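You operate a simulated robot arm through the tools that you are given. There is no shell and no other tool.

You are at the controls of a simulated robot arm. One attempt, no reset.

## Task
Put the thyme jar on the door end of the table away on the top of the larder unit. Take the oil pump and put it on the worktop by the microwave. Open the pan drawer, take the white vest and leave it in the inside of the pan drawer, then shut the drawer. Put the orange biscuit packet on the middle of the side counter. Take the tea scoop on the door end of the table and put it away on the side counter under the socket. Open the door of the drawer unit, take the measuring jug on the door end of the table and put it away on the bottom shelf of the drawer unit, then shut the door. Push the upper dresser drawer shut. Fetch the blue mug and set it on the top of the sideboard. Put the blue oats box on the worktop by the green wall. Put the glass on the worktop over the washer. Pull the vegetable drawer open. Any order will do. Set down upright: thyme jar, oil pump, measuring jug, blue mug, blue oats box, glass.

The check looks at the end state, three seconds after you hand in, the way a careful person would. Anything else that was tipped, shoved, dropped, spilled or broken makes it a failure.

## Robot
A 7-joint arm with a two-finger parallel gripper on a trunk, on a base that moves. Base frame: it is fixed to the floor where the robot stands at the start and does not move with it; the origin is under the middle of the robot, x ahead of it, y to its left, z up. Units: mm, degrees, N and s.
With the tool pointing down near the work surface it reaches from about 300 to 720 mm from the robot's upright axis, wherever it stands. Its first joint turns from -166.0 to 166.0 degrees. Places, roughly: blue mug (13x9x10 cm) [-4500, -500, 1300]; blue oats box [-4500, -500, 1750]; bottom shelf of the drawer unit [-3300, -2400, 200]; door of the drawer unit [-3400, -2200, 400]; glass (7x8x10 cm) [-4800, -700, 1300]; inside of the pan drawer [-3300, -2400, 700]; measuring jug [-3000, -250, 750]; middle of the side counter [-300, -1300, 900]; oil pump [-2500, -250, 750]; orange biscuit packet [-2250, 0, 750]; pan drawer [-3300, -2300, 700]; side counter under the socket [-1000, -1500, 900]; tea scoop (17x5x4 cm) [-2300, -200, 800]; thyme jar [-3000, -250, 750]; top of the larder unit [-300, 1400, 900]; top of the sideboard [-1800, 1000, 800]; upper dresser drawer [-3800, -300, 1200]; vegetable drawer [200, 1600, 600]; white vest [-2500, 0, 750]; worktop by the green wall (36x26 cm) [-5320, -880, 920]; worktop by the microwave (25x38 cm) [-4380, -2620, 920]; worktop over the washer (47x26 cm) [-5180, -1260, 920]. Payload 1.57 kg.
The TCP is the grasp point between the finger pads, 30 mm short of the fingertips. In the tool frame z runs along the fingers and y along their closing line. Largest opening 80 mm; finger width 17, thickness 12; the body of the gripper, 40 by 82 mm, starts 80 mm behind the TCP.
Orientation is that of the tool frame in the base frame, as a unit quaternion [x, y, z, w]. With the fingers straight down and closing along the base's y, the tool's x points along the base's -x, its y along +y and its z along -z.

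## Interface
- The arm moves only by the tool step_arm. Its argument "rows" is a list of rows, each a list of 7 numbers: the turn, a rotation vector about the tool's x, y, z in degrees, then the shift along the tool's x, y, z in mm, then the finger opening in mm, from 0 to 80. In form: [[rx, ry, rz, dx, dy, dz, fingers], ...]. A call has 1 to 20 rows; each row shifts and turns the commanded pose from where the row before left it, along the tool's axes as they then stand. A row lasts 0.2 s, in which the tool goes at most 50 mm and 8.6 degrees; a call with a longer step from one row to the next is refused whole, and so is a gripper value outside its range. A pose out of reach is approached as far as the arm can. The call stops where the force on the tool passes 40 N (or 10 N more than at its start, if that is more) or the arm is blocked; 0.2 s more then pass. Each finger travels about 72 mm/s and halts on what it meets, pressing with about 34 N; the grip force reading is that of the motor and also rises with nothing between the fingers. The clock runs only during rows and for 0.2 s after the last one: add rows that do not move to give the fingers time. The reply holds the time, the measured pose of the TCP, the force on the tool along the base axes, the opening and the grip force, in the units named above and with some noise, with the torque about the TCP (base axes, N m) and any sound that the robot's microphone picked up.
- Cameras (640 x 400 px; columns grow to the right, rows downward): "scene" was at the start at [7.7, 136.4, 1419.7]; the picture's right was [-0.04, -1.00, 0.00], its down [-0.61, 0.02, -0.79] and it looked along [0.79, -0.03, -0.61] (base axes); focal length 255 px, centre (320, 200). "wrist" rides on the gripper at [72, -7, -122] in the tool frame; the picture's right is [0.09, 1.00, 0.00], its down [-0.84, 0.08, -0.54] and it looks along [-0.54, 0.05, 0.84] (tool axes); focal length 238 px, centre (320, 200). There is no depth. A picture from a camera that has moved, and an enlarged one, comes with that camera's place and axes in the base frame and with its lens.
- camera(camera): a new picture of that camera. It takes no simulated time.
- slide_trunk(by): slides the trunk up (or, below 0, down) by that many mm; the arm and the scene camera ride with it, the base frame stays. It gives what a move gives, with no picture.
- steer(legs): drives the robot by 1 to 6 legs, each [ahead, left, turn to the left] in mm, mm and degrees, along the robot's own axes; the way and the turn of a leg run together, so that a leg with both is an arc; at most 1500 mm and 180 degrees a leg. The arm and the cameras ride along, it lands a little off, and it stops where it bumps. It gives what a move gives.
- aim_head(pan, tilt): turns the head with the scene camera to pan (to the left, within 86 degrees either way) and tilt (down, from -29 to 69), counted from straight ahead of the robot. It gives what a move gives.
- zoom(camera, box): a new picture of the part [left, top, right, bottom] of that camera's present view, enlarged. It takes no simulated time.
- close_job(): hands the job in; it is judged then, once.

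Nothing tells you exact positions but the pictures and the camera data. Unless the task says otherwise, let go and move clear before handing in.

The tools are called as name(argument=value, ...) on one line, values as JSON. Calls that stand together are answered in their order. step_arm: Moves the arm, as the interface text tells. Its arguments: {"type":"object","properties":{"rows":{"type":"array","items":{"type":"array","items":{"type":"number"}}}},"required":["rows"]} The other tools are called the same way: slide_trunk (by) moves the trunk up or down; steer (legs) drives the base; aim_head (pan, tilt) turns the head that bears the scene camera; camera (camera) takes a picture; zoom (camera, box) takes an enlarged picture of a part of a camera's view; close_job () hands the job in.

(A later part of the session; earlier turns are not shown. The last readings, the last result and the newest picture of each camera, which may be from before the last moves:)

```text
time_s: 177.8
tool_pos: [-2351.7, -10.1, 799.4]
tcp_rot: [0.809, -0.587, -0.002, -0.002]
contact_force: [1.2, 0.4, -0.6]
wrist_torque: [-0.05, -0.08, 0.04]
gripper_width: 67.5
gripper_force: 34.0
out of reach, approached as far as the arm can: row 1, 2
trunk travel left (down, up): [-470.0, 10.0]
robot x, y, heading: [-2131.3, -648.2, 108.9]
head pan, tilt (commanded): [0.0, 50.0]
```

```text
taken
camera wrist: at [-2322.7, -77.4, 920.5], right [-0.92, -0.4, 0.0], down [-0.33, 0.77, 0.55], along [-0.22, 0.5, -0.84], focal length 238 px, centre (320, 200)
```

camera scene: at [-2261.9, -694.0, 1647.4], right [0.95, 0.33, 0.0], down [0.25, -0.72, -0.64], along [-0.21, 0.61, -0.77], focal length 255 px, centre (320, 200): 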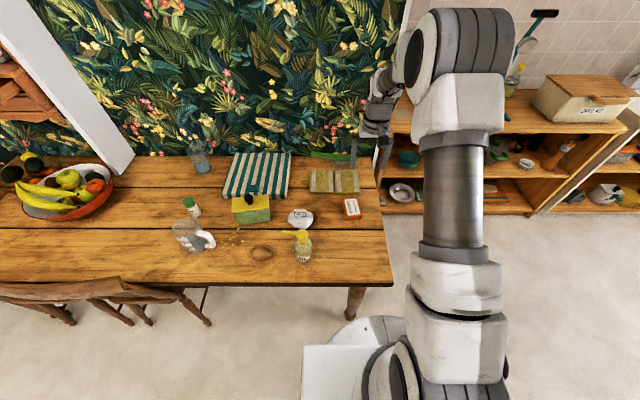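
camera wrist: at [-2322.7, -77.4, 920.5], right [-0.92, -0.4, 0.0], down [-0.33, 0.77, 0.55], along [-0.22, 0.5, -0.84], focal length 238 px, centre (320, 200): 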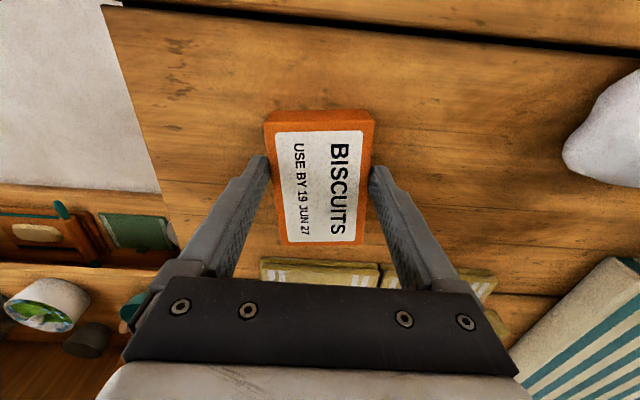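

step_arm(rows=[[0, 0, 0, 0, 0, 0, 80], [0, 0, 0, 0, 0, 0, 80]])

slide_trunk(by=-15)

step_arm(rows=[[0, 0, 0, 0, 0, 0, 40], [0, 0, 0, 0, 0, 0, 40], [0, 0, 0, 0, 0, 0, 40], [0, 0, 0, 0, 0, 0, 40]])

```text
time_s: 178.4
tool_pos: [-2351.7, -10.2, 798.9]
tcp_rot: [0.809, -0.587, -0.003, -0.002]
contact_force: [0.4, 0.7, -0.1]
wrist_torque: [0.03, -0.01, 0.03]
gripper_width: 79.7
gripper_force: 0.0
trunk travel left (down, up): [-470.0, 10.0]
robot x, y, heading: [-2133.6, -648.4, 109.2]
head pan, tilt (commanded): [0.0, 50.0]
```

```text
time_s: 179.0
tool_pos: [-2351.9, -10.7, 784.0]
tcp_rot: [0.809, -0.587, -0.002, -0.002]
contact_force: [0.4, -0.1, 0.2]
wrist_torque: [-0.01, -0.01, -0.01]
gripper_width: 79.9
gripper_force: 0.1
trunk travel left (down, up): [-455.0, 25.0]
robot x, y, heading: [-2132.5, -646.2, 109.2]
head pan, tilt (commanded): [0.0, 50.0]
```

```text
time_s: 180.0
tool_pos: [-2351.9, -10.8, 784.0]
tcp_rot: [0.81, -0.587, -0.003, -0.001]
contact_force: [0.0, -0.1, -0.1]
wrist_torque: [-0.02, 0.02, 0.05]
gripper_width: 67.5
gripper_force: 34.3
trunk travel left (down, up): [-455.0, 25.0]
robot x, y, heading: [-2131.2, -646.4, 109.2]
head pan, tilt (commanded): [0.0, 50.0]
```

step_arm(rows=[[0, 0, 0, 0, 0, -20, 40], [0, 0, 0, 10, 0, -40, 40], [0, 0, 0, 20, 0, -50, 40], [0, 0, 0, 20, 0, -50, 40], [0, 0, 0, 30, 0, -50, 40], [0, 0, 0, 30, 0, -50, 40], [0, 0, 0, 30, 0, -50, 40]])

camera(camera="wrist")

```text
refused: row 3 steps farther than a row can; nothing moved
```

```text
taken
camera wrist: at [-2322.8, -77.5, 905.5], right [-0.92, -0.4, 0.0], down [-0.33, 0.77, 0.55], along [-0.22, 0.5, -0.84], focal length 238 px, centre (320, 200)
```

wrist: 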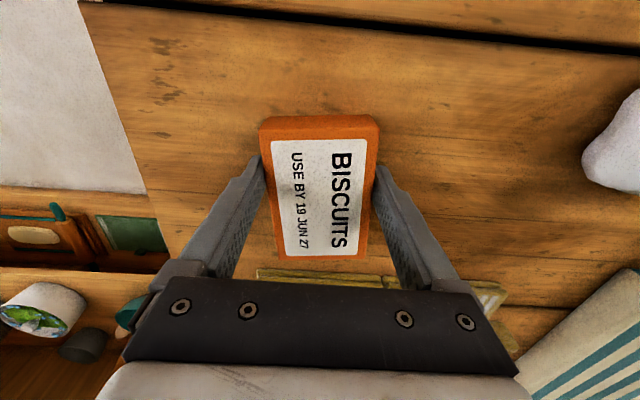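

step_arm(rows=[[0, 0, 0, 0, 0, -20, 40], [0, 0, 0, 10, 0, -40, 40], [0, 0, 0, 20, 0, -45, 40], [0, 0, 0, 20, 0, -45, 40], [0, 0, 0, 25, 0, -40, 40], [0, 0, 0, 25, 0, -40, 40], [0, 0, 0, 25, 0, -40, 40]])

camera(camera="wrist")

```text
time_s: 181.6
tool_pos: [-2312.6, -131.3, 1052.6]
tcp_rot: [0.811, -0.586, -0.003, -0.003]
contact_force: [-0.7, 0.2, -1.4]
wrist_torque: [-0.06, -0.02, 0.03]
gripper_width: 67.2
gripper_force: 33.9
trunk travel left (down, up): [-455.0, 25.0]
robot x, y, heading: [-2131.4, -645.5, 109.3]
head pan, tilt (commanded): [0.0, 50.0]
```

```text
taken
camera wrist: at [-2282.4, -198.8, 1173.9], right [-0.92, -0.4, 0.0], down [-0.33, 0.77, 0.55], along [-0.22, 0.5, -0.84], focal length 238 px, centre (320, 200)
```

wrist: 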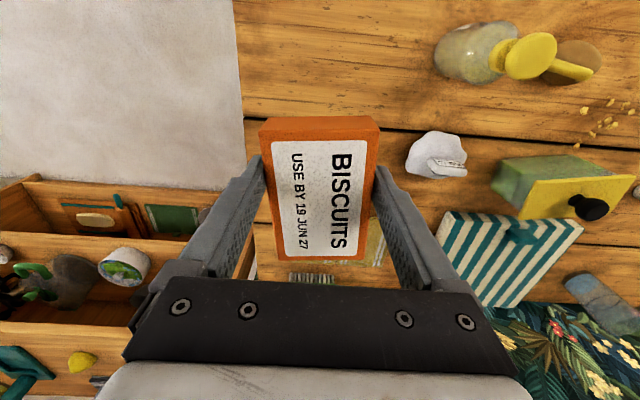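

steer(legs=[[-220, 0, 0], [0, 0, -180]])

```text
time_s: 193.6
tool_pos: [-1866.4, -1365.9, 1052.4]
tcp_rot: [0.577, 0.817, -0.002, 0.002]
contact_force: [-1.3, 1.4, -1.5]
wrist_torque: [-0.03, 0.04, -0.01]
gripper_width: 66.3
gripper_force: 33.6
trunk travel left (down, up): [-455.0, 25.0]
robot x, y, heading: [-2055.8, -853.0, -69.5]
head pan, tilt (commanded): [0.0, 50.0]
```

steer(legs=[[0, 0, -1.5], [0, 1400, 0]])

camera(camera="scene")

```text
time_s: 204.6
tool_pos: [-560.7, -926.8, 1051.4]
tcp_rot: [0.592, 0.806, -0.002, 0.003]
contact_force: [0.3, 0.2, -1.7]
wrist_torque: [-0.01, 0.02, -0.03]
gripper_width: 65.7
gripper_force: 34.4
trunk travel left (down, up): [-455.0, 25.0]
robot x, y, heading: [-733.4, -410.0, -71.7]
head pan, tilt (commanded): [0.0, 50.0]
```

```text
taken
camera scene: at [-601.0, -363.6, 1632.4], right [-0.95, -0.31, 0.0], down [-0.24, 0.73, -0.64], along [0.2, -0.61, -0.77], focal length 255 px, centre (320, 200)
```

scene: 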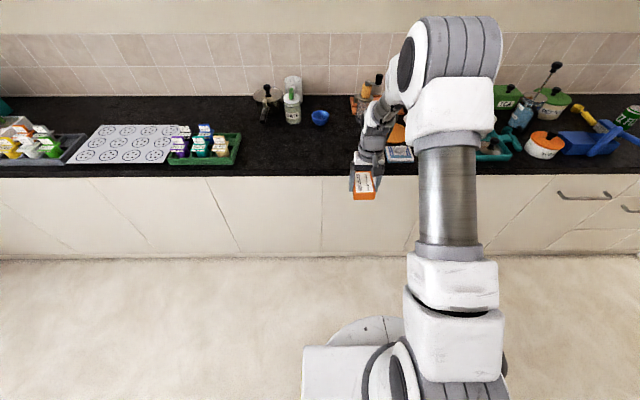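

steer(legs=[[0, 122, 0.7], [350, 0, 0]])

camera(camera="wrist")

camera(camera="scene")

```text
time_s: 208.6
tool_pos: [-323.3, -1222.6, 1052.0]
tcp_rot: [0.587, 0.81, -0.003, 0.002]
contact_force: [0.3, -0.2, -2.0]
wrist_torque: [0.01, 0.02, 0.0]
gripper_width: 65.3
gripper_force: 34.0
trunk travel left (down, up): [-455.0, 25.0]
robot x, y, heading: [-508.5, -704.9, -71.1]
head pan, tilt (commanded): [0.0, 50.0]
```

```text
taken
camera wrist: at [-352.3, -1155.5, 1173.4], right [0.92, 0.4, 0.0], down [0.33, -0.77, 0.55], along [0.22, -0.5, -0.84], focal length 238 px, centre (320, 200)
```

wrist: 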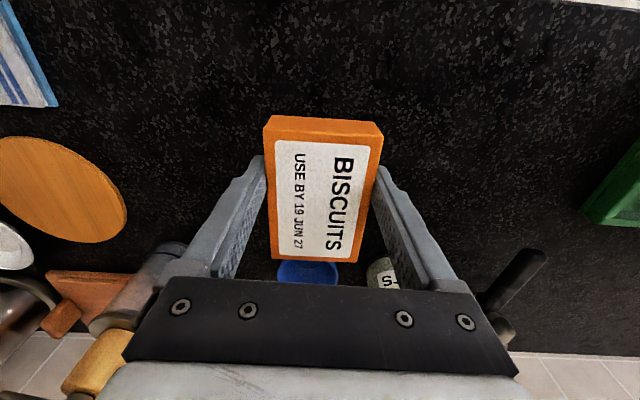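

```text
taken
camera scene: at [-371.6, -659.1, 1632.4], right [-0.95, -0.33, 0.0], down [-0.25, 0.72, -0.64], along [0.21, -0.61, -0.77], focal length 255 px, centre (320, 200)
```

scene: 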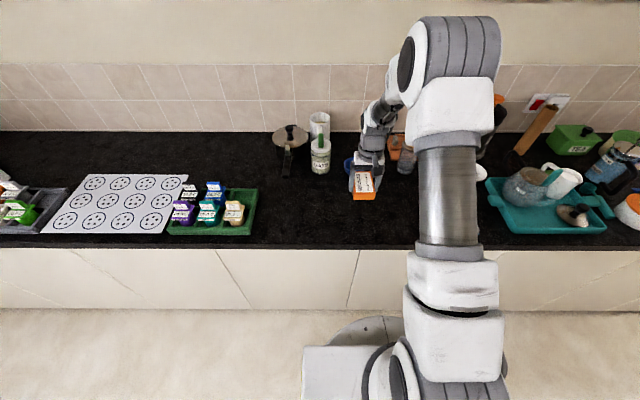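

step_arm(rows=[[0, 0, 0, 0, 0, 45, 40], [0, 0, 0, 0, 0, 40, 40], [0, 0, 0, 0, 0, 20, 40], [0, 0, 0, 0, 0, 4, 40], [0, 0, 0, 0, 0, 3, 40], [0, 0, 0, 0, 0, 2, 40]])

```text
time_s: 210.0
tool_pos: [-322.6, -1224.3, 938.5]
tcp_rot: [0.587, 0.81, -0.002, 0.002]
contact_force: [0.2, 0.8, -0.5]
wrist_torque: [0.04, 0.02, 0.0]
gripper_width: 65.6
gripper_force: 34.0
trunk travel left (down, up): [-455.0, 25.0]
robot x, y, heading: [-504.6, -706.1, -71.0]
head pan, tilt (commanded): [0.0, 50.0]
```

step_arm(rows=[[0, 0, 0, 0, 0, 2, 40], [0, 0, 0, 0, 0, 2, 40]])

camera(camera="wrist")

```text
time_s: 210.6
tool_pos: [-322.5, -1222.8, 935.1]
tcp_rot: [0.586, 0.81, -0.002, 0.003]
contact_force: [0.4, -0.1, 0.1]
wrist_torque: [-0.04, -0.08, 0.03]
gripper_width: 65.3
gripper_force: 34.0
trunk travel left (down, up): [-455.0, 25.0]
robot x, y, heading: [-503.2, -705.0, -71.0]
head pan, tilt (commanded): [0.0, 50.0]
```

```text
taken
camera wrist: at [-351.4, -1156.3, 1056.0], right [0.92, 0.4, 0.0], down [0.33, -0.77, 0.55], along [0.22, -0.5, -0.84], focal length 238 px, centre (320, 200)
```

wrist: 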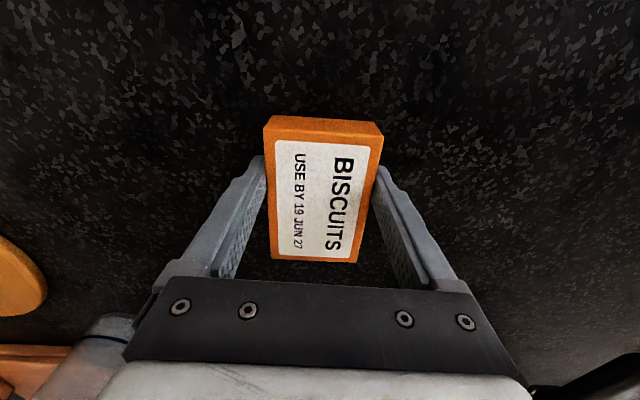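

step_arm(rows=[[0, 0, 0, 0, 0, 2, 40], [0, 0, 0, 0, 0, 1, 40]])

```text
time_s: 211.2
tool_pos: [-322.7, -1222.4, 933.2]
tcp_rot: [0.586, 0.81, -0.003, 0.005]
contact_force: [-0.3, 3.7, 24.8]
wrist_torque: [0.62, 0.1, 0.18]
gripper_width: 65.6
gripper_force: 33.8
trunk travel left (down, up): [-455.0, 25.0]
robot x, y, heading: [-507.1, -705.3, -71.0]
head pan, tilt (commanded): [0.0, 50.0]
```

Contact with the counter. I release the packet and lift away.

step_arm(rows=[[0, 0, 0, 0, 0, -2, 60], [0, 0, 0, 0, 0, 0, 80], [0, 0, 0, 0, 0, 0, 80], [0, 0, 0, 0, 0, -20, 80], [0, 0, 0, 0, 0, -50, 80], [0, 0, 0, 0, 0, -50, 80], [0, 0, 0, 0, 0, -50, 80], [0, 0, 0, 0, 0, -50, 80]])

camera(camera="wrist")

```text
time_s: 213.0
tool_pos: [-323.9, -1221.9, 1154.9]
tcp_rot: [0.586, 0.81, -0.003, 0.002]
contact_force: [0.3, -0.5, -0.8]
wrist_torque: [0.01, 0.0, -0.04]
gripper_width: 80.1
gripper_force: 0.1
trunk travel left (down, up): [-455.0, 25.0]
robot x, y, heading: [-506.5, -707.3, -70.8]
head pan, tilt (commanded): [0.0, 50.0]
```

```text
taken
camera wrist: at [-352.7, -1155.1, 1277.6], right [0.92, 0.4, 0.0], down [0.33, -0.77, 0.55], along [0.22, -0.5, -0.84], focal length 238 px, centre (320, 200)
```

wrist: 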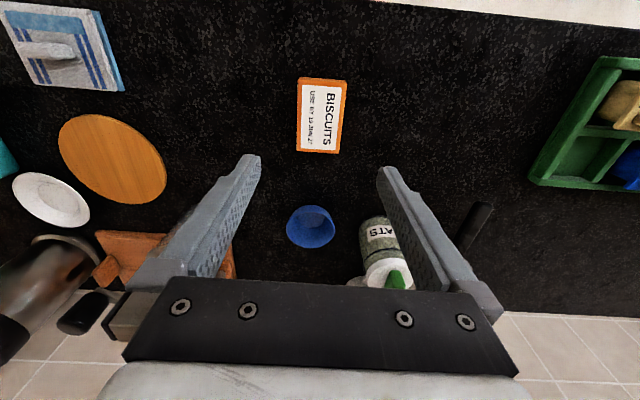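

The biscuit packet is down in the middle of the counter. Next the thyme jar: back to the table's far part.

steer(legs=[[-370, 0, 0], [0, 0, 180]])

steer(legs=[[0, 1450, 0], [0, 650, 0]])

camera(camera="scene")

```text
time_s: 226.0
tool_pos: [-805.8, 157.2, 1155.0]
tcp_rot: [0.81, -0.586, -0.004, -0.002]
contact_force: [0.4, 1.2, 0.0]
wrist_torque: [-0.01, 0.0, -0.02]
gripper_width: 80.1
gripper_force: 0.1
trunk travel left (down, up): [-455.0, 25.0]
robot x, y, heading: [-628.0, -360.0, 109.1]
head pan, tilt (commanded): [0.0, 50.0]
```

```text
time_s: 241.9
tool_pos: [-2798.3, -574.3, 1155.1]
tcp_rot: [0.821, -0.571, -0.003, -0.003]
contact_force: [0.2, 0.8, 0.5]
wrist_torque: [0.01, -0.01, 0.0]
gripper_width: 80.1
gripper_force: 0.1
trunk travel left (down, up): [-455.0, 25.0]
robot x, y, heading: [-2596.9, -1082.9, 111.0]
head pan, tilt (commanded): [0.0, 50.0]
```

```text
taken
camera scene: at [-2727.2, -1135.1, 1632.4], right [0.93, 0.36, 0.0], down [0.28, -0.71, -0.64], along [-0.23, 0.6, -0.77], focal length 255 px, centre (320, 200)
```

scene: 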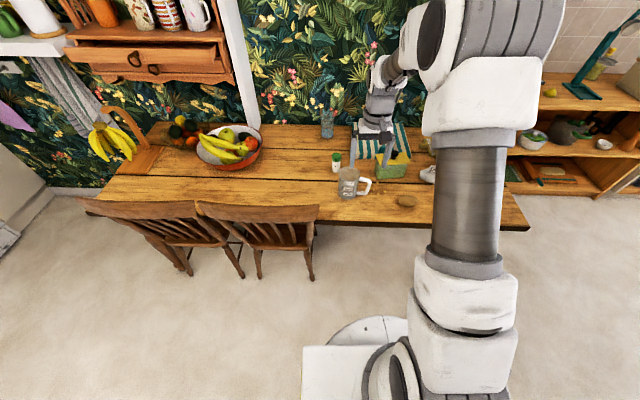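

zoom(camera="scene", box=[290, 100, 450, 220])

camera(camera="wrist")

```text
3.33 times, centred on (370, 160) of scene
camera zoom: at [-2727.2, -1135.1, 1632.4], right [0.93, 0.36, 0.0], down [0.28, -0.71, -0.64], along [-0.23, 0.6, -0.77], focal length 851 px, centre (153, 333)
```

zoom: 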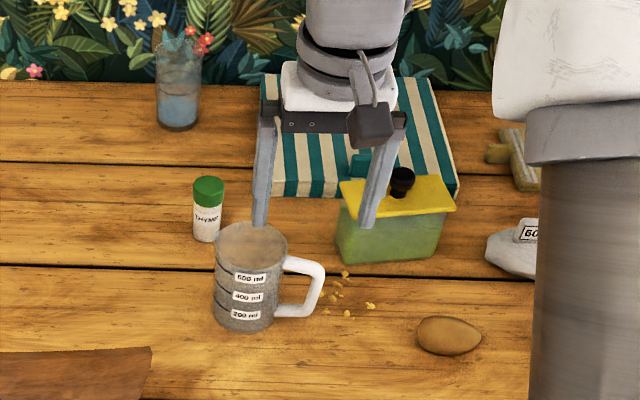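

```text
taken
camera wrist: at [-2766.9, -639.8, 1277.1], right [-0.9, -0.43, 0.0], down [-0.36, 0.75, 0.55], along [-0.24, 0.49, -0.84], focal length 238 px, centre (320, 200)
```

wrist: 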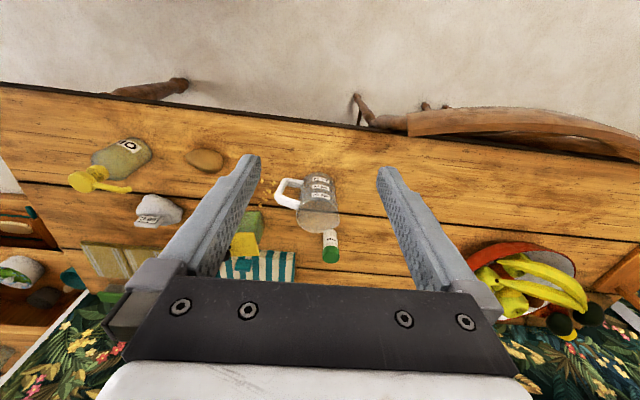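

steer(legs=[[0, 40, -2], [265, 0, 0]])

camera(camera="wrist")

camera(camera="scene")

```text
time_s: 244.8
tool_pos: [-2903.7, -332.7, 1155.9]
tcp_rot: [0.811, -0.585, -0.002, -0.002]
contact_force: [-0.1, -0.1, -0.2]
wrist_torque: [-0.01, -0.02, 0.02]
gripper_width: 80.2
gripper_force: 0.0
trunk travel left (down, up): [-455.0, 25.0]
robot x, y, heading: [-2720.7, -846.8, 109.3]
head pan, tilt (commanded): [0.0, 50.0]
```

```text
taken
camera wrist: at [-2874.8, -399.9, 1277.0], right [-0.92, -0.4, 0.0], down [-0.34, 0.77, 0.55], along [-0.22, 0.5, -0.84], focal length 238 px, centre (320, 200)
```

wrist: 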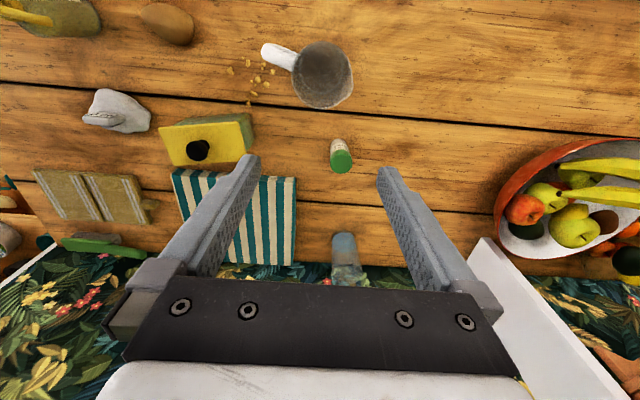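

```text
taken
camera scene: at [-2852.6, -896.2, 1632.4], right [0.94, 0.33, 0.0], down [0.25, -0.72, -0.64], along [-0.21, 0.61, -0.77], focal length 255 px, centre (320, 200)
```

scene: 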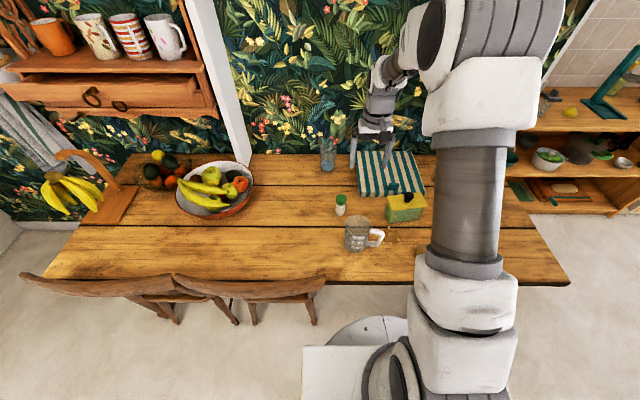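

step_arm(rows=[[0, 0, 0, -38, 17, 0, 80], [0, 0, 0, -37, 17, 0, 80], [0, 0, 0, -37, 18, 0, 80]])

slide_trunk(by=-200)

camera(camera="wrist")

```text
time_s: 245.6
tool_pos: [-2988.4, -244.1, 1156.5]
tcp_rot: [0.811, -0.585, -0.002, -0.003]
contact_force: [0.0, -0.2, 0.1]
wrist_torque: [-0.02, 0.0, 0.02]
gripper_width: 80.2
gripper_force: 0.0
trunk travel left (down, up): [-455.0, 25.0]
robot x, y, heading: [-2721.7, -843.1, 109.3]
head pan, tilt (commanded): [0.0, 50.0]
```

```text
time_s: 247.8
tool_pos: [-2988.0, -244.2, 957.1]
tcp_rot: [0.811, -0.586, -0.003, -0.003]
contact_force: [-0.2, 0.6, 0.1]
wrist_torque: [-0.01, -0.01, -0.02]
gripper_width: 79.9
gripper_force: 0.1
trunk travel left (down, up): [-255.0, 225.0]
robot x, y, heading: [-2723.5, -848.0, 109.1]
head pan, tilt (commanded): [0.0, 50.0]
```

```text
taken
camera wrist: at [-2958.1, -311.4, 1077.7], right [-0.92, -0.4, 0.0], down [-0.34, 0.77, 0.55], along [-0.22, 0.5, -0.84], focal length 238 px, centre (320, 200)
```

wrist: 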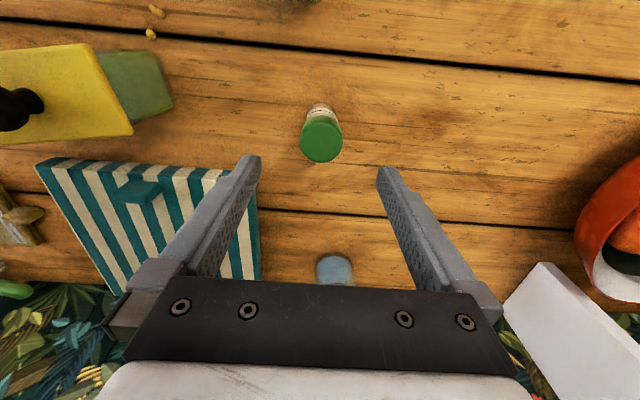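

step_arm(rows=[[0, 0, 0, -4, 0, 40, 80], [0, 0, 0, 0, 0, 40, 80], [0, 0, 0, 0, 0, 40, 80], [0, 0, 0, 0, 0, 22, 80], [0, 0, 0, 0, 0, 0, 80]])

camera(camera="wrist")

```text
time_s: 249.0
tool_pos: [-2989.2, -239.0, 812.7]
tcp_rot: [0.81, -0.586, -0.002, -0.002]
contact_force: [0.4, -0.2, -0.2]
wrist_torque: [-0.02, 0.03, 0.04]
gripper_width: 79.8
gripper_force: 0.0
trunk travel left (down, up): [-255.0, 225.0]
robot x, y, heading: [-2724.4, -847.1, 109.3]
head pan, tilt (commanded): [0.0, 50.0]
```

```text
taken
camera wrist: at [-2959.6, -306.0, 934.0], right [-0.92, -0.4, 0.0], down [-0.34, 0.77, 0.55], along [-0.22, 0.5, -0.84], focal length 238 px, centre (320, 200)
```

wrist: 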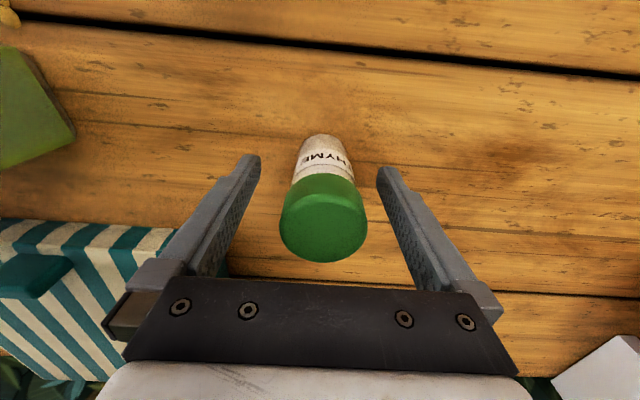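

step_arm(rows=[[0, 0, 0, 0, 0, 0, 60], [0, 0, 0, 0, 0, 0, 45], [0, 0, 0, 0, 0, 0, 20], [0, 0, 0, 0, 0, 0, 20], [0, 0, 0, 0, 0, 0, 20], [0, 0, 0, 0, 0, 0, 20]])

step_arm(rows=[[0, 0, 0, 0, 0, -20, 20], [0, 0, 0, 0, 0, -40, 20], [0, 0, 0, 0, 0, -45, 20], [0, 0, 0, 0, 0, -45, 20], [0, 0, 0, 20, 0, -40, 20], [0, 0, 0, 20, 0, -40, 20]])

camera(camera="wrist")

```text
time_s: 250.4
tool_pos: [-2988.6, -237.5, 812.7]
tcp_rot: [0.811, -0.585, -0.002, -0.003]
contact_force: [0.3, -1.4, -0.2]
wrist_torque: [-0.02, -0.01, 0.03]
gripper_width: 43.6
gripper_force: 34.5
trunk travel left (down, up): [-255.0, 225.0]
robot x, y, heading: [-2720.5, -845.1, 109.3]
head pan, tilt (commanded): [0.0, 50.0]
```

```text
time_s: 251.8
tool_pos: [-2976.5, -277.6, 1043.9]
tcp_rot: [0.811, -0.586, -0.002, -0.002]
contact_force: [0.1, 0.3, -2.1]
wrist_torque: [-0.05, -0.04, 0.0]
gripper_width: 43.8
gripper_force: 34.2
trunk travel left (down, up): [-255.0, 225.0]
robot x, y, heading: [-2721.9, -845.3, 109.3]
head pan, tilt (commanded): [0.0, 50.0]
```

```text
taken
camera wrist: at [-2946.9, -344.3, 1165.4], right [-0.92, -0.4, 0.0], down [-0.34, 0.77, 0.55], along [-0.22, 0.5, -0.84], focal length 238 px, centre (320, 200)
```

wrist: 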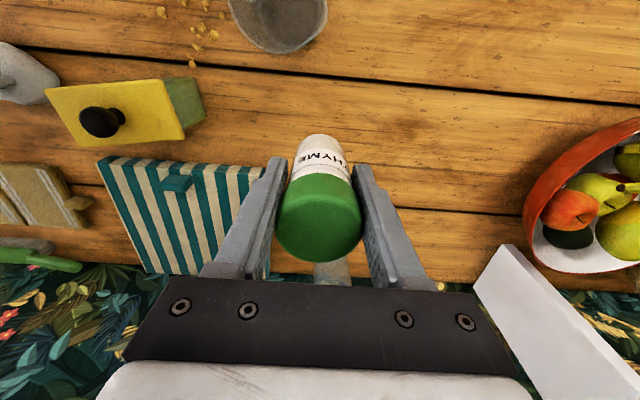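

The thyme jar is held. I raise the trunk, back off and slide over to the larder unit.

slide_trunk(by=120)

steer(legs=[[-220, 0, 0], [0, -1490, 0], [0, -1490, 0]])

aim_head(pan=0, tilt=35)

camera(camera="scene")

```text
time_s: 253.3
tool_pos: [-2976.4, -276.1, 1163.7]
tcp_rot: [0.811, -0.585, -0.003, -0.002]
contact_force: [-0.1, 0.0, -1.2]
wrist_torque: [0.0, 0.01, 0.01]
gripper_width: 43.7
gripper_force: 34.3
trunk travel left (down, up): [-375.0, 105.0]
robot x, y, heading: [-2725.0, -848.7, 109.1]
head pan, tilt (commanded): [0.0, 50.0]
```

```text
time_s: 277.4
tool_pos: [-92.8, 553.3, 1164.9]
tcp_rot: [0.82, -0.572, -0.002, -0.003]
contact_force: [0.1, -0.6, -2.0]
wrist_torque: [-0.02, 0.01, 0.03]
gripper_width: 43.1
gripper_force: 33.9
trunk travel left (down, up): [-375.0, 105.0]
robot x, y, heading: [179.3, -5.9, 111.1]
head pan, tilt (commanded): [0.0, 50.0]
```

```text
time_s: 278.1
tool_pos: [-91.9, 553.7, 1164.9]
tcp_rot: [0.82, -0.573, -0.002, -0.003]
contact_force: [0.1, 0.8, -1.4]
wrist_torque: [-0.01, -0.01, -0.01]
gripper_width: 43.1
gripper_force: 33.9
trunk travel left (down, up): [-375.0, 105.0]
robot x, y, heading: [180.2, -5.3, 111.1]
head pan, tilt (commanded): [0.0, 35.0]
```

```text
taken
camera scene: at [46.6, -51.7, 1574.1], right [0.93, 0.36, 0.0], down [0.21, -0.54, -0.82], along [-0.29, 0.76, -0.57], focal length 255 px, centre (320, 200)
```

scene: 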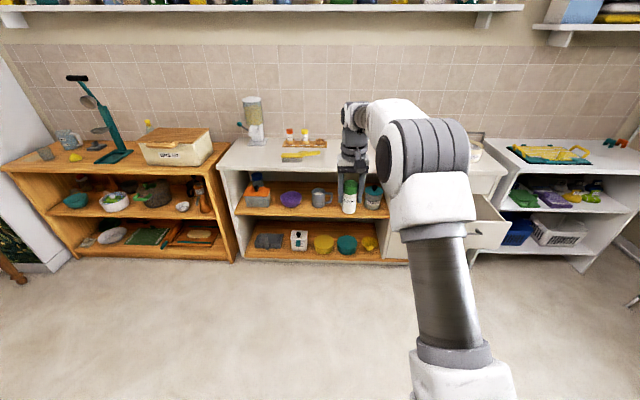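

steer(legs=[[0, -30, -2], [550, 0, 0]])

camera(camera="scene")

zoom(camera="scene", box=[200, 80, 460, 240])

camera(camera="wrist")

```text
time_s: 282.7
tool_pos: [-226.3, 1093.0, 1164.1]
tcp_rot: [0.811, -0.586, -0.002, -0.003]
contact_force: [-0.1, 0.5, -0.8]
wrist_torque: [-0.04, 0.02, 0.0]
gripper_width: 43.4
gripper_force: 34.0
trunk travel left (down, up): [-375.0, 105.0]
robot x, y, heading: [25.5, 520.9, 109.1]
head pan, tilt (commanded): [0.0, 35.0]
```

```text
taken
camera scene: at [-106.3, 483.6, 1574.1], right [0.94, 0.33, 0.0], down [0.19, -0.54, -0.82], along [-0.27, 0.77, -0.57], focal length 255 px, centre (320, 200)
```

scene: 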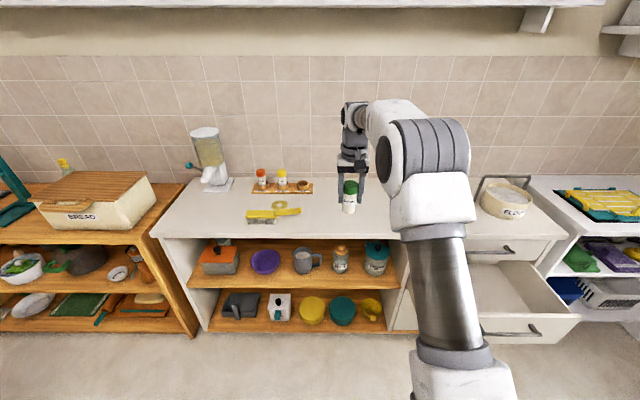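

```text
2.46 times, centred on (330, 160) of scene
camera zoom: at [-106.3, 483.6, 1574.1], right [0.94, 0.33, 0.0], down [0.19, -0.54, -0.82], along [-0.27, 0.77, -0.57], focal length 629 px, centre (295, 298)
```

zoom: 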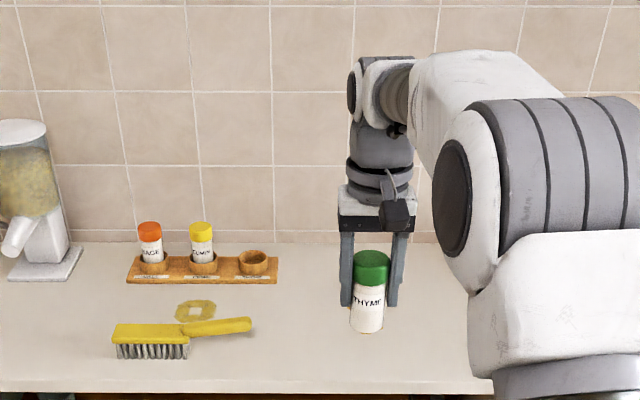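

```text
taken
camera wrist: at [-197.0, 1025.3, 1285.2], right [-0.92, -0.4, 0.0], down [-0.34, 0.77, 0.55], along [-0.22, 0.5, -0.84], focal length 238 px, centre (320, 200)
```

wrist: 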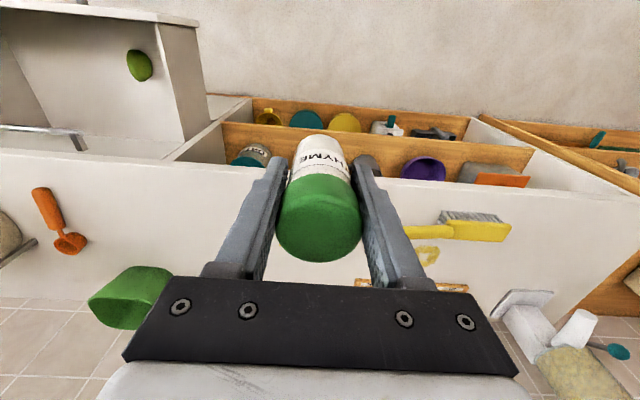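

zoom(camera="scene", box=[240, 160, 330, 215])

```text
7.11 times, centred on (285, 188) of scene
camera zoom: at [-106.3, 483.6, 1574.1], right [0.94, 0.33, 0.0], down [0.19, -0.54, -0.82], along [-0.27, 0.77, -0.57], focal length 1816 px, centre (569, 289)
```

zoom: 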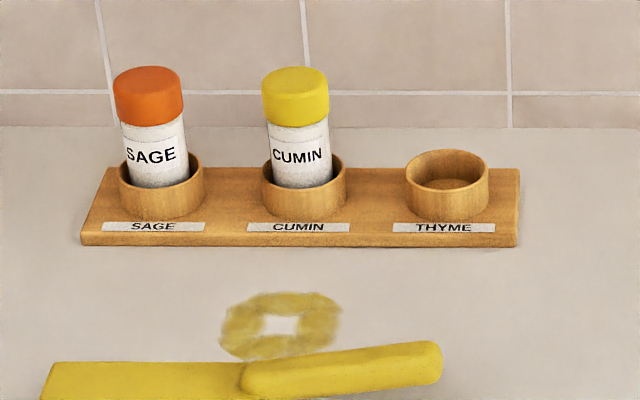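

The spice rack has a slot labelled THYME, so I will put the jar in that slot. I drive up so that it is within reach.

steer(legs=[[0, 190, 0], [330, 0, 0]])

aim_head(pan=-5, tilt=45)

camera(camera="scene")

camera(camera="wrist")

```text
time_s: 287.1
tool_pos: [-516.2, 1344.5, 1163.1]
tcp_rot: [0.811, -0.585, -0.003, -0.003]
contact_force: [0.0, -0.3, -0.7]
wrist_torque: [-0.02, 0.02, -0.01]
gripper_width: 43.1
gripper_force: 33.7
trunk travel left (down, up): [-375.0, 105.0]
robot x, y, heading: [-262.1, 772.1, 109.2]
head pan, tilt (commanded): [0.0, 35.0]
```

```text
time_s: 287.9
tool_pos: [-516.6, 1344.9, 1163.8]
tcp_rot: [0.811, -0.585, -0.002, -0.003]
contact_force: [-0.8, 1.0, -1.3]
wrist_torque: [-0.03, 0.07, 0.0]
gripper_width: 43.0
gripper_force: 33.8
trunk travel left (down, up): [-375.0, 105.0]
robot x, y, heading: [-263.2, 775.0, 109.3]
head pan, tilt (commanded): [-5.0, 45.0]
```

```text
taken
camera scene: at [-386.6, 730.4, 1559.4], right [0.97, 0.25, 0.0], down [0.17, -0.69, -0.71], along [-0.17, 0.69, -0.71], focal length 255 px, centre (320, 200)
```

scene: 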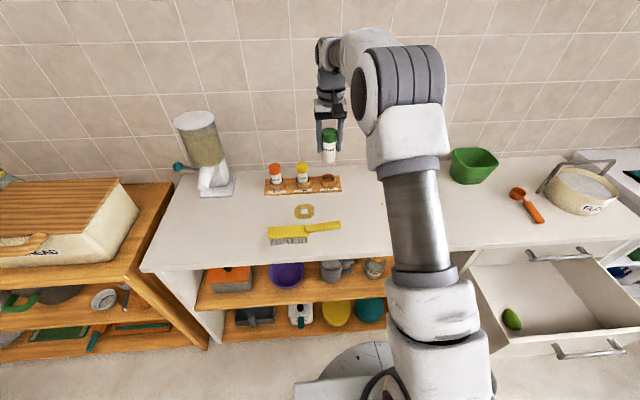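

```text
taken
camera wrist: at [-486.6, 1276.4, 1285.2], right [-0.92, -0.4, 0.0], down [-0.34, 0.77, 0.55], along [-0.22, 0.5, -0.84], focal length 238 px, centre (320, 200)
```

wrist: 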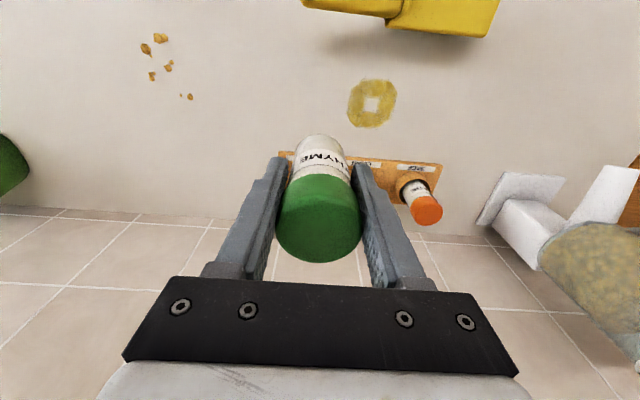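

zoom(camera="scene", box=[250, 110, 360, 200])

zoom(camera="wrist", box=[260, 130, 460, 260])

```text
4.44 times, centred on (305, 155) of scene
camera zoom: at [-386.6, 730.4, 1559.4], right [0.97, 0.25, 0.0], down [0.17, -0.69, -0.71], along [-0.17, 0.69, -0.71], focal length 1135 px, centre (387, 400)
```

zoom: 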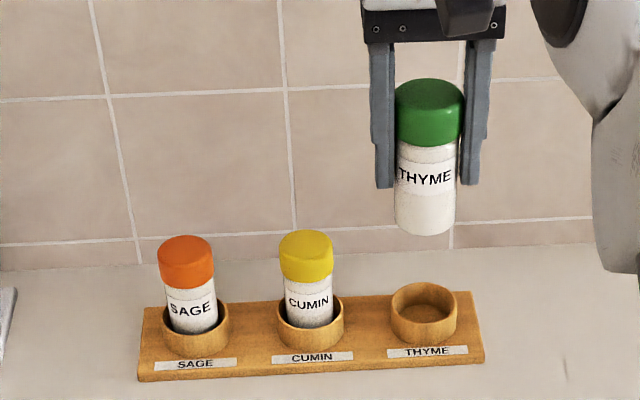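

```text
3.08 times, centred on (360, 195) of wrist
camera zoom: at [-486.6, 1276.4, 1285.2], right [-0.92, -0.4, 0.0], down [-0.34, 0.77, 0.55], along [-0.22, 0.5, -0.84], focal length 733 px, centre (197, 215)
```

zoom: 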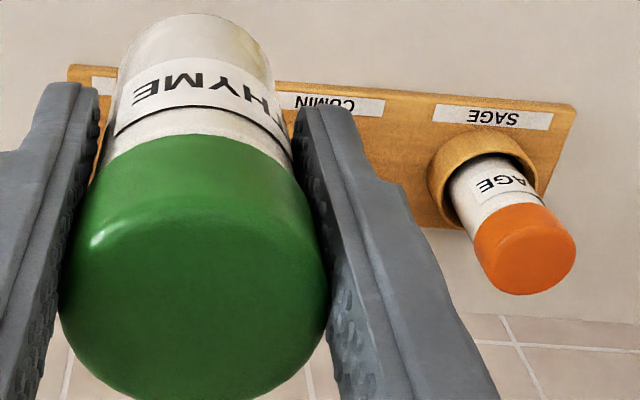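

steer(legs=[[25, 0, 0]])

aim_head(pan=-5, tilt=66)

camera(camera="scene")

```text
time_s: 288.7
tool_pos: [-523.6, 1366.1, 1163.7]
tcp_rot: [0.811, -0.585, -0.003, -0.003]
contact_force: [0.2, 0.3, -0.6]
wrist_torque: [-0.01, -0.05, 0.01]
gripper_width: 43.0
gripper_force: 34.3
trunk travel left (down, up): [-375.0, 105.0]
robot x, y, heading: [-270.8, 799.1, 109.3]
head pan, tilt (commanded): [-5.0, 45.0]
```

```text
time_s: 289.5
tool_pos: [-524.1, 1366.4, 1164.9]
tcp_rot: [0.811, -0.585, -0.003, -0.002]
contact_force: [0.4, 0.6, -0.4]
wrist_torque: [-0.01, 0.01, 0.01]
gripper_width: 43.1
gripper_force: 33.6
trunk travel left (down, up): [-375.0, 105.0]
robot x, y, heading: [-269.7, 799.1, 109.3]
head pan, tilt (commanded): [-5.0, 66.0]
```

```text
taken
camera scene: at [-389.2, 732.4, 1533.3], right [0.97, 0.24, 0.0], down [0.22, -0.89, -0.41], along [-0.1, 0.4, -0.91], focal length 255 px, centre (320, 200)
```

scene: 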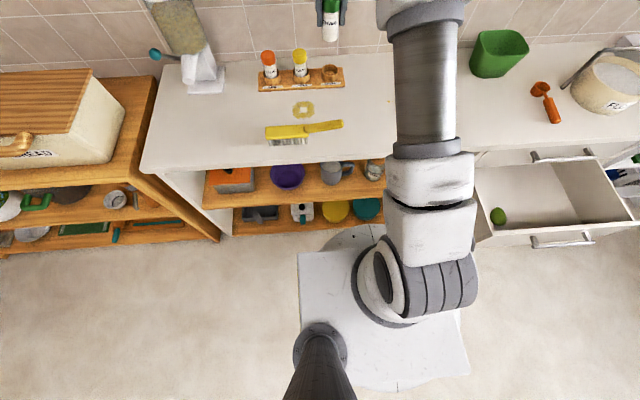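

steer(legs=[[12, 0, 0]])

slide_trunk(by=-60)

step_arm(rows=[[0, 0, 0, -28, -5, 0, 20], [0, 0, 0, -28, -5, 0, 20], [0, 0, 0, -29, -5, 0, 20], [0, 0, 0, 0, 0, 0, 20]])

aim_head(pan=-5, tilt=45)

zoom(camera="scene", box=[250, 90, 370, 190])

camera(camera="wrist")

```text
time_s: 290.3
tool_pos: [-527.8, 1378.0, 1164.1]
tcp_rot: [0.81, -0.586, -0.002, -0.003]
contact_force: [-0.3, -0.1, -1.1]
wrist_torque: [-0.01, 0.0, -0.01]
gripper_width: 43.0
gripper_force: 34.4
trunk travel left (down, up): [-375.0, 105.0]
robot x, y, heading: [-274.2, 808.3, 109.1]
head pan, tilt (commanded): [-5.0, 66.0]
```

```text
time_s: 291.3
tool_pos: [-527.8, 1378.5, 1102.8]
tcp_rot: [0.811, -0.586, -0.003, -0.003]
contact_force: [-0.5, 0.9, -0.7]
wrist_torque: [-0.02, 0.01, -0.01]
gripper_width: 42.9
gripper_force: 34.2
trunk travel left (down, up): [-315.0, 165.0]
robot x, y, heading: [-273.4, 807.8, 109.2]
head pan, tilt (commanded): [-5.0, 66.0]
```

```text
time_s: 292.3
tool_pos: [-537.8, 1452.1, 1106.1]
tcp_rot: [0.81, -0.586, -0.002, -0.003]
contact_force: [-0.8, -0.5, -1.9]
wrist_torque: [0.01, 0.01, 0.03]
gripper_width: 42.9
gripper_force: 33.8
out of reach, approached as far as the arm can: row 3
trunk travel left (down, up): [-315.0, 165.0]
robot x, y, heading: [-273.8, 809.2, 109.0]
head pan, tilt (commanded): [-5.0, 66.0]
```

```text
time_s: 293.1
tool_pos: [-538.0, 1453.1, 1105.5]
tcp_rot: [0.811, -0.586, -0.002, -0.003]
contact_force: [0.3, 0.5, -1.9]
wrist_torque: [-0.04, 0.01, 0.0]
gripper_width: 43.0
gripper_force: 33.9
trunk travel left (down, up): [-315.0, 165.0]
robot x, y, heading: [-273.7, 807.1, 109.2]
head pan, tilt (commanded): [-5.0, 45.0]
```

```text
4.00 times, centred on (310, 140) of scene
camera zoom: at [-398.5, 764.9, 1499.3], right [0.97, 0.24, 0.0], down [0.17, -0.69, -0.71], along [-0.17, 0.69, -0.71], focal length 1022 px, centre (360, 440)
```

zoom: 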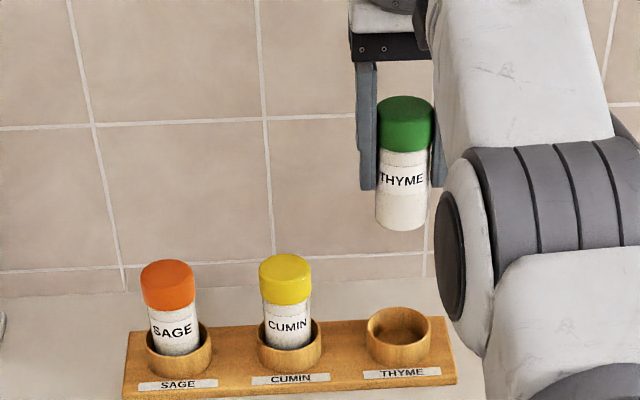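

```text
taken
camera wrist: at [-509.3, 1385.1, 1227.2], right [-0.92, -0.4, 0.0], down [-0.34, 0.77, 0.55], along [-0.22, 0.5, -0.84], focal length 238 px, centre (320, 200)
```

wrist: 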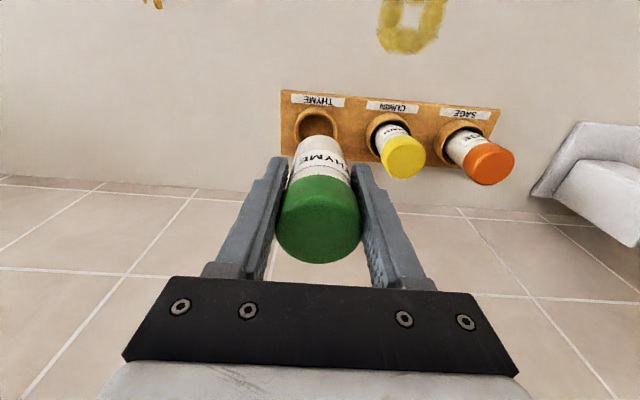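

step_arm(rows=[[0, 0, 0, 0, 0, 30, 20], [0, 0, 0, 0, 0, 30, 20], [0, 0, 0, 0, 0, 0, 20]])

camera(camera="wrist")

zoom(camera="scene", box=[250, 90, 370, 190])

```text
time_s: 293.9
tool_pos: [-536.3, 1453.6, 1044.2]
tcp_rot: [0.81, -0.586, -0.003, -0.004]
contact_force: [-0.6, 0.2, -1.8]
wrist_torque: [0.01, -0.01, -0.02]
gripper_width: 42.8
gripper_force: 34.1
trunk travel left (down, up): [-315.0, 165.0]
robot x, y, heading: [-273.6, 805.2, 109.3]
head pan, tilt (commanded): [-5.0, 45.0]
```

```text
taken
camera wrist: at [-508.2, 1386.0, 1165.6], right [-0.92, -0.4, 0.0], down [-0.34, 0.77, 0.55], along [-0.22, 0.5, -0.84], focal length 238 px, centre (320, 200)
```

wrist: 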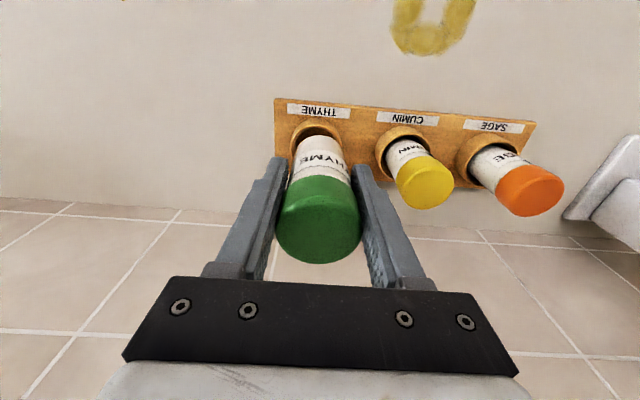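

```text
4.00 times, centred on (310, 140) of scene
camera zoom: at [-398.5, 764.9, 1499.3], right [0.97, 0.24, 0.0], down [0.17, -0.69, -0.71], along [-0.17, 0.69, -0.71], focal length 1022 px, centre (360, 440)
```

zoom: 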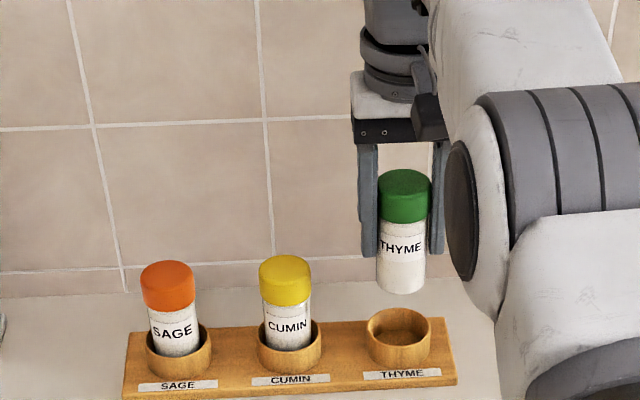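

zoom(camera="wrist", box=[250, 80, 400, 190])

```text
3.64 times, centred on (325, 135) of wrist
camera zoom: at [-508.2, 1386.0, 1165.6], right [-0.92, -0.4, 0.0], down [-0.34, 0.77, 0.55], along [-0.22, 0.5, -0.84], focal length 867 px, centre (302, 436)
```

zoom: 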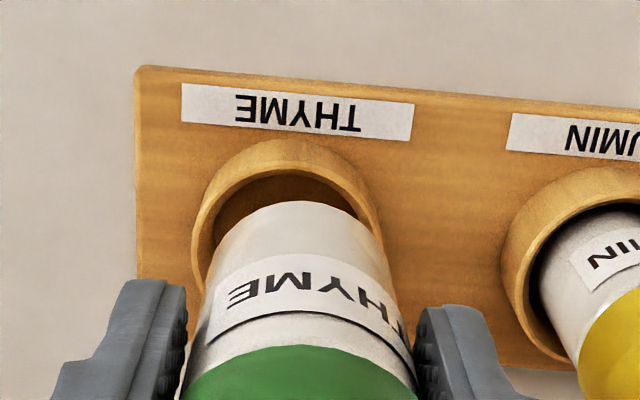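

slide_trunk(by=90)

step_arm(rows=[[0, 0, 0, 0, 0, 30, 20], [0, 0, 0, 0, 0, 30, 20], [0, 0, 0, 0, 0, 30, 20], [0, 0, 0, -9, -3, 0, 20], [0, 0, 0, 0, 0, 0, 20]])

zoom(camera="wrist", box=[250, 80, 400, 190])

```text
time_s: 295.2
tool_pos: [-537.6, 1453.7, 1134.1]
tcp_rot: [0.811, -0.586, -0.002, -0.003]
contact_force: [0.0, 0.9, -1.7]
wrist_torque: [-0.02, 0.01, 0.03]
gripper_width: 42.5
gripper_force: 34.0
trunk travel left (down, up): [-405.0, 75.0]
robot x, y, heading: [-276.6, 811.8, 109.4]
head pan, tilt (commanded): [-5.0, 45.0]
```

```text
time_s: 296.4
tool_pos: [-536.9, 1465.3, 1043.2]
tcp_rot: [0.81, -0.586, -0.002, -0.002]
contact_force: [0.0, -0.1, -1.3]
wrist_torque: [-0.05, 0.03, 0.02]
gripper_width: 42.9
gripper_force: 34.3
trunk travel left (down, up): [-405.0, 75.0]
robot x, y, heading: [-273.3, 808.7, 109.2]
head pan, tilt (commanded): [-5.0, 45.0]
```

```text
3.64 times, centred on (325, 135) of wrist
camera zoom: at [-508.3, 1397.4, 1165.7], right [-0.92, -0.4, 0.0], down [-0.34, 0.77, 0.55], along [-0.22, 0.5, -0.84], focal length 867 px, centre (302, 436)
```

zoom: 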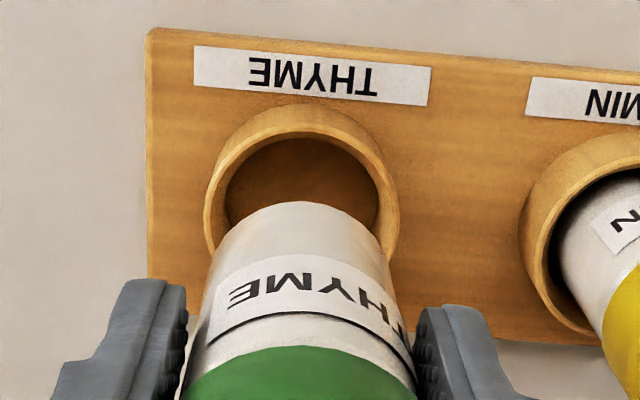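

step_arm(rows=[[0, 0, 0, 0, 0, 20, 20], [0, 0, 0, 0, 0, 15, 20], [0, 0, 0, 0, 0, 5, 20], [0, 0, 0, 0, 0, 0, 20]])

zoom(camera="wrist", box=[250, 80, 400, 190])

zoom(camera="scene", box=[270, 90, 390, 190])

```text
time_s: 297.4
tool_pos: [-538.1, 1463.2, 1002.8]
tcp_rot: [0.811, -0.586, -0.002, -0.003]
contact_force: [-0.2, -0.2, -0.6]
wrist_torque: [-0.02, 0.02, -0.03]
gripper_width: 42.8
gripper_force: 33.4
trunk travel left (down, up): [-405.0, 75.0]
robot x, y, heading: [-274.8, 808.7, 109.1]
head pan, tilt (commanded): [-5.0, 45.0]
```

```text
3.64 times, centred on (325, 135) of wrist
camera zoom: at [-508.2, 1396.6, 1125.3], right [-0.92, -0.4, 0.0], down [-0.34, 0.77, 0.55], along [-0.22, 0.5, -0.84], focal length 867 px, centre (302, 436)
```

zoom: 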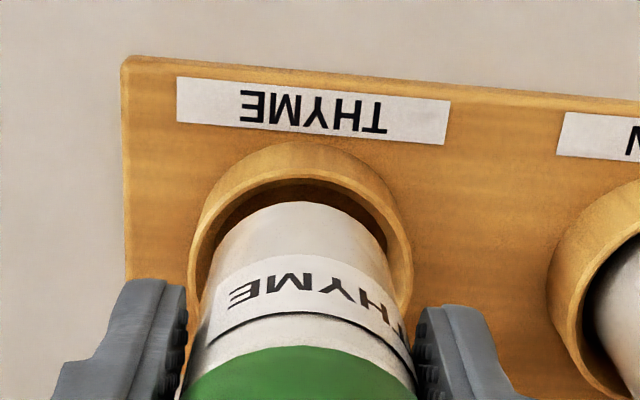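

```text
4.00 times, centred on (330, 140) of scene
camera zoom: at [-398.5, 764.9, 1589.3], right [0.97, 0.24, 0.0], down [0.17, -0.69, -0.71], along [-0.17, 0.69, -0.71], focal length 1022 px, centre (280, 440)
```

zoom: 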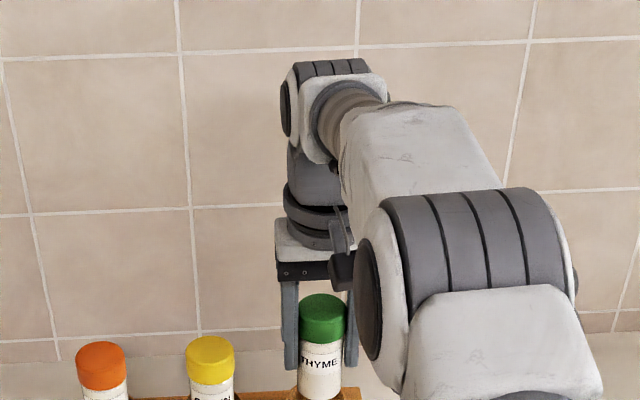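

step_arm(rows=[[0, 0, 0, -1.7, 0, 6, 20], [0, 0, 0, 0, 0, 4, 20], [0, 0, 0, 0, 0, 4, 20], [0, 0, 0, 0, 0, 0, 20]])

zoom(camera="wrist", box=[250, 80, 400, 190])

```text
time_s: 298.4
tool_pos: [-538.1, 1465.6, 990.1]
tcp_rot: [0.811, -0.586, -0.002, -0.003]
contact_force: [0.1, 0.3, -1.1]
wrist_torque: [-0.02, 0.01, -0.02]
gripper_width: 42.7
gripper_force: 33.4
trunk travel left (down, up): [-405.0, 75.0]
robot x, y, heading: [-276.5, 807.1, 109.2]
head pan, tilt (commanded): [-5.0, 45.0]
```

```text
3.64 times, centred on (325, 135) of wrist
camera zoom: at [-508.6, 1397.8, 1112.4], right [-0.92, -0.4, 0.0], down [-0.34, 0.77, 0.55], along [-0.22, 0.5, -0.84], focal length 867 px, centre (302, 436)
```

zoom: 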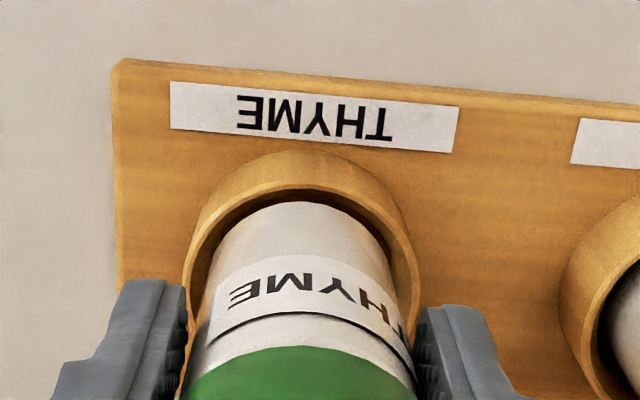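

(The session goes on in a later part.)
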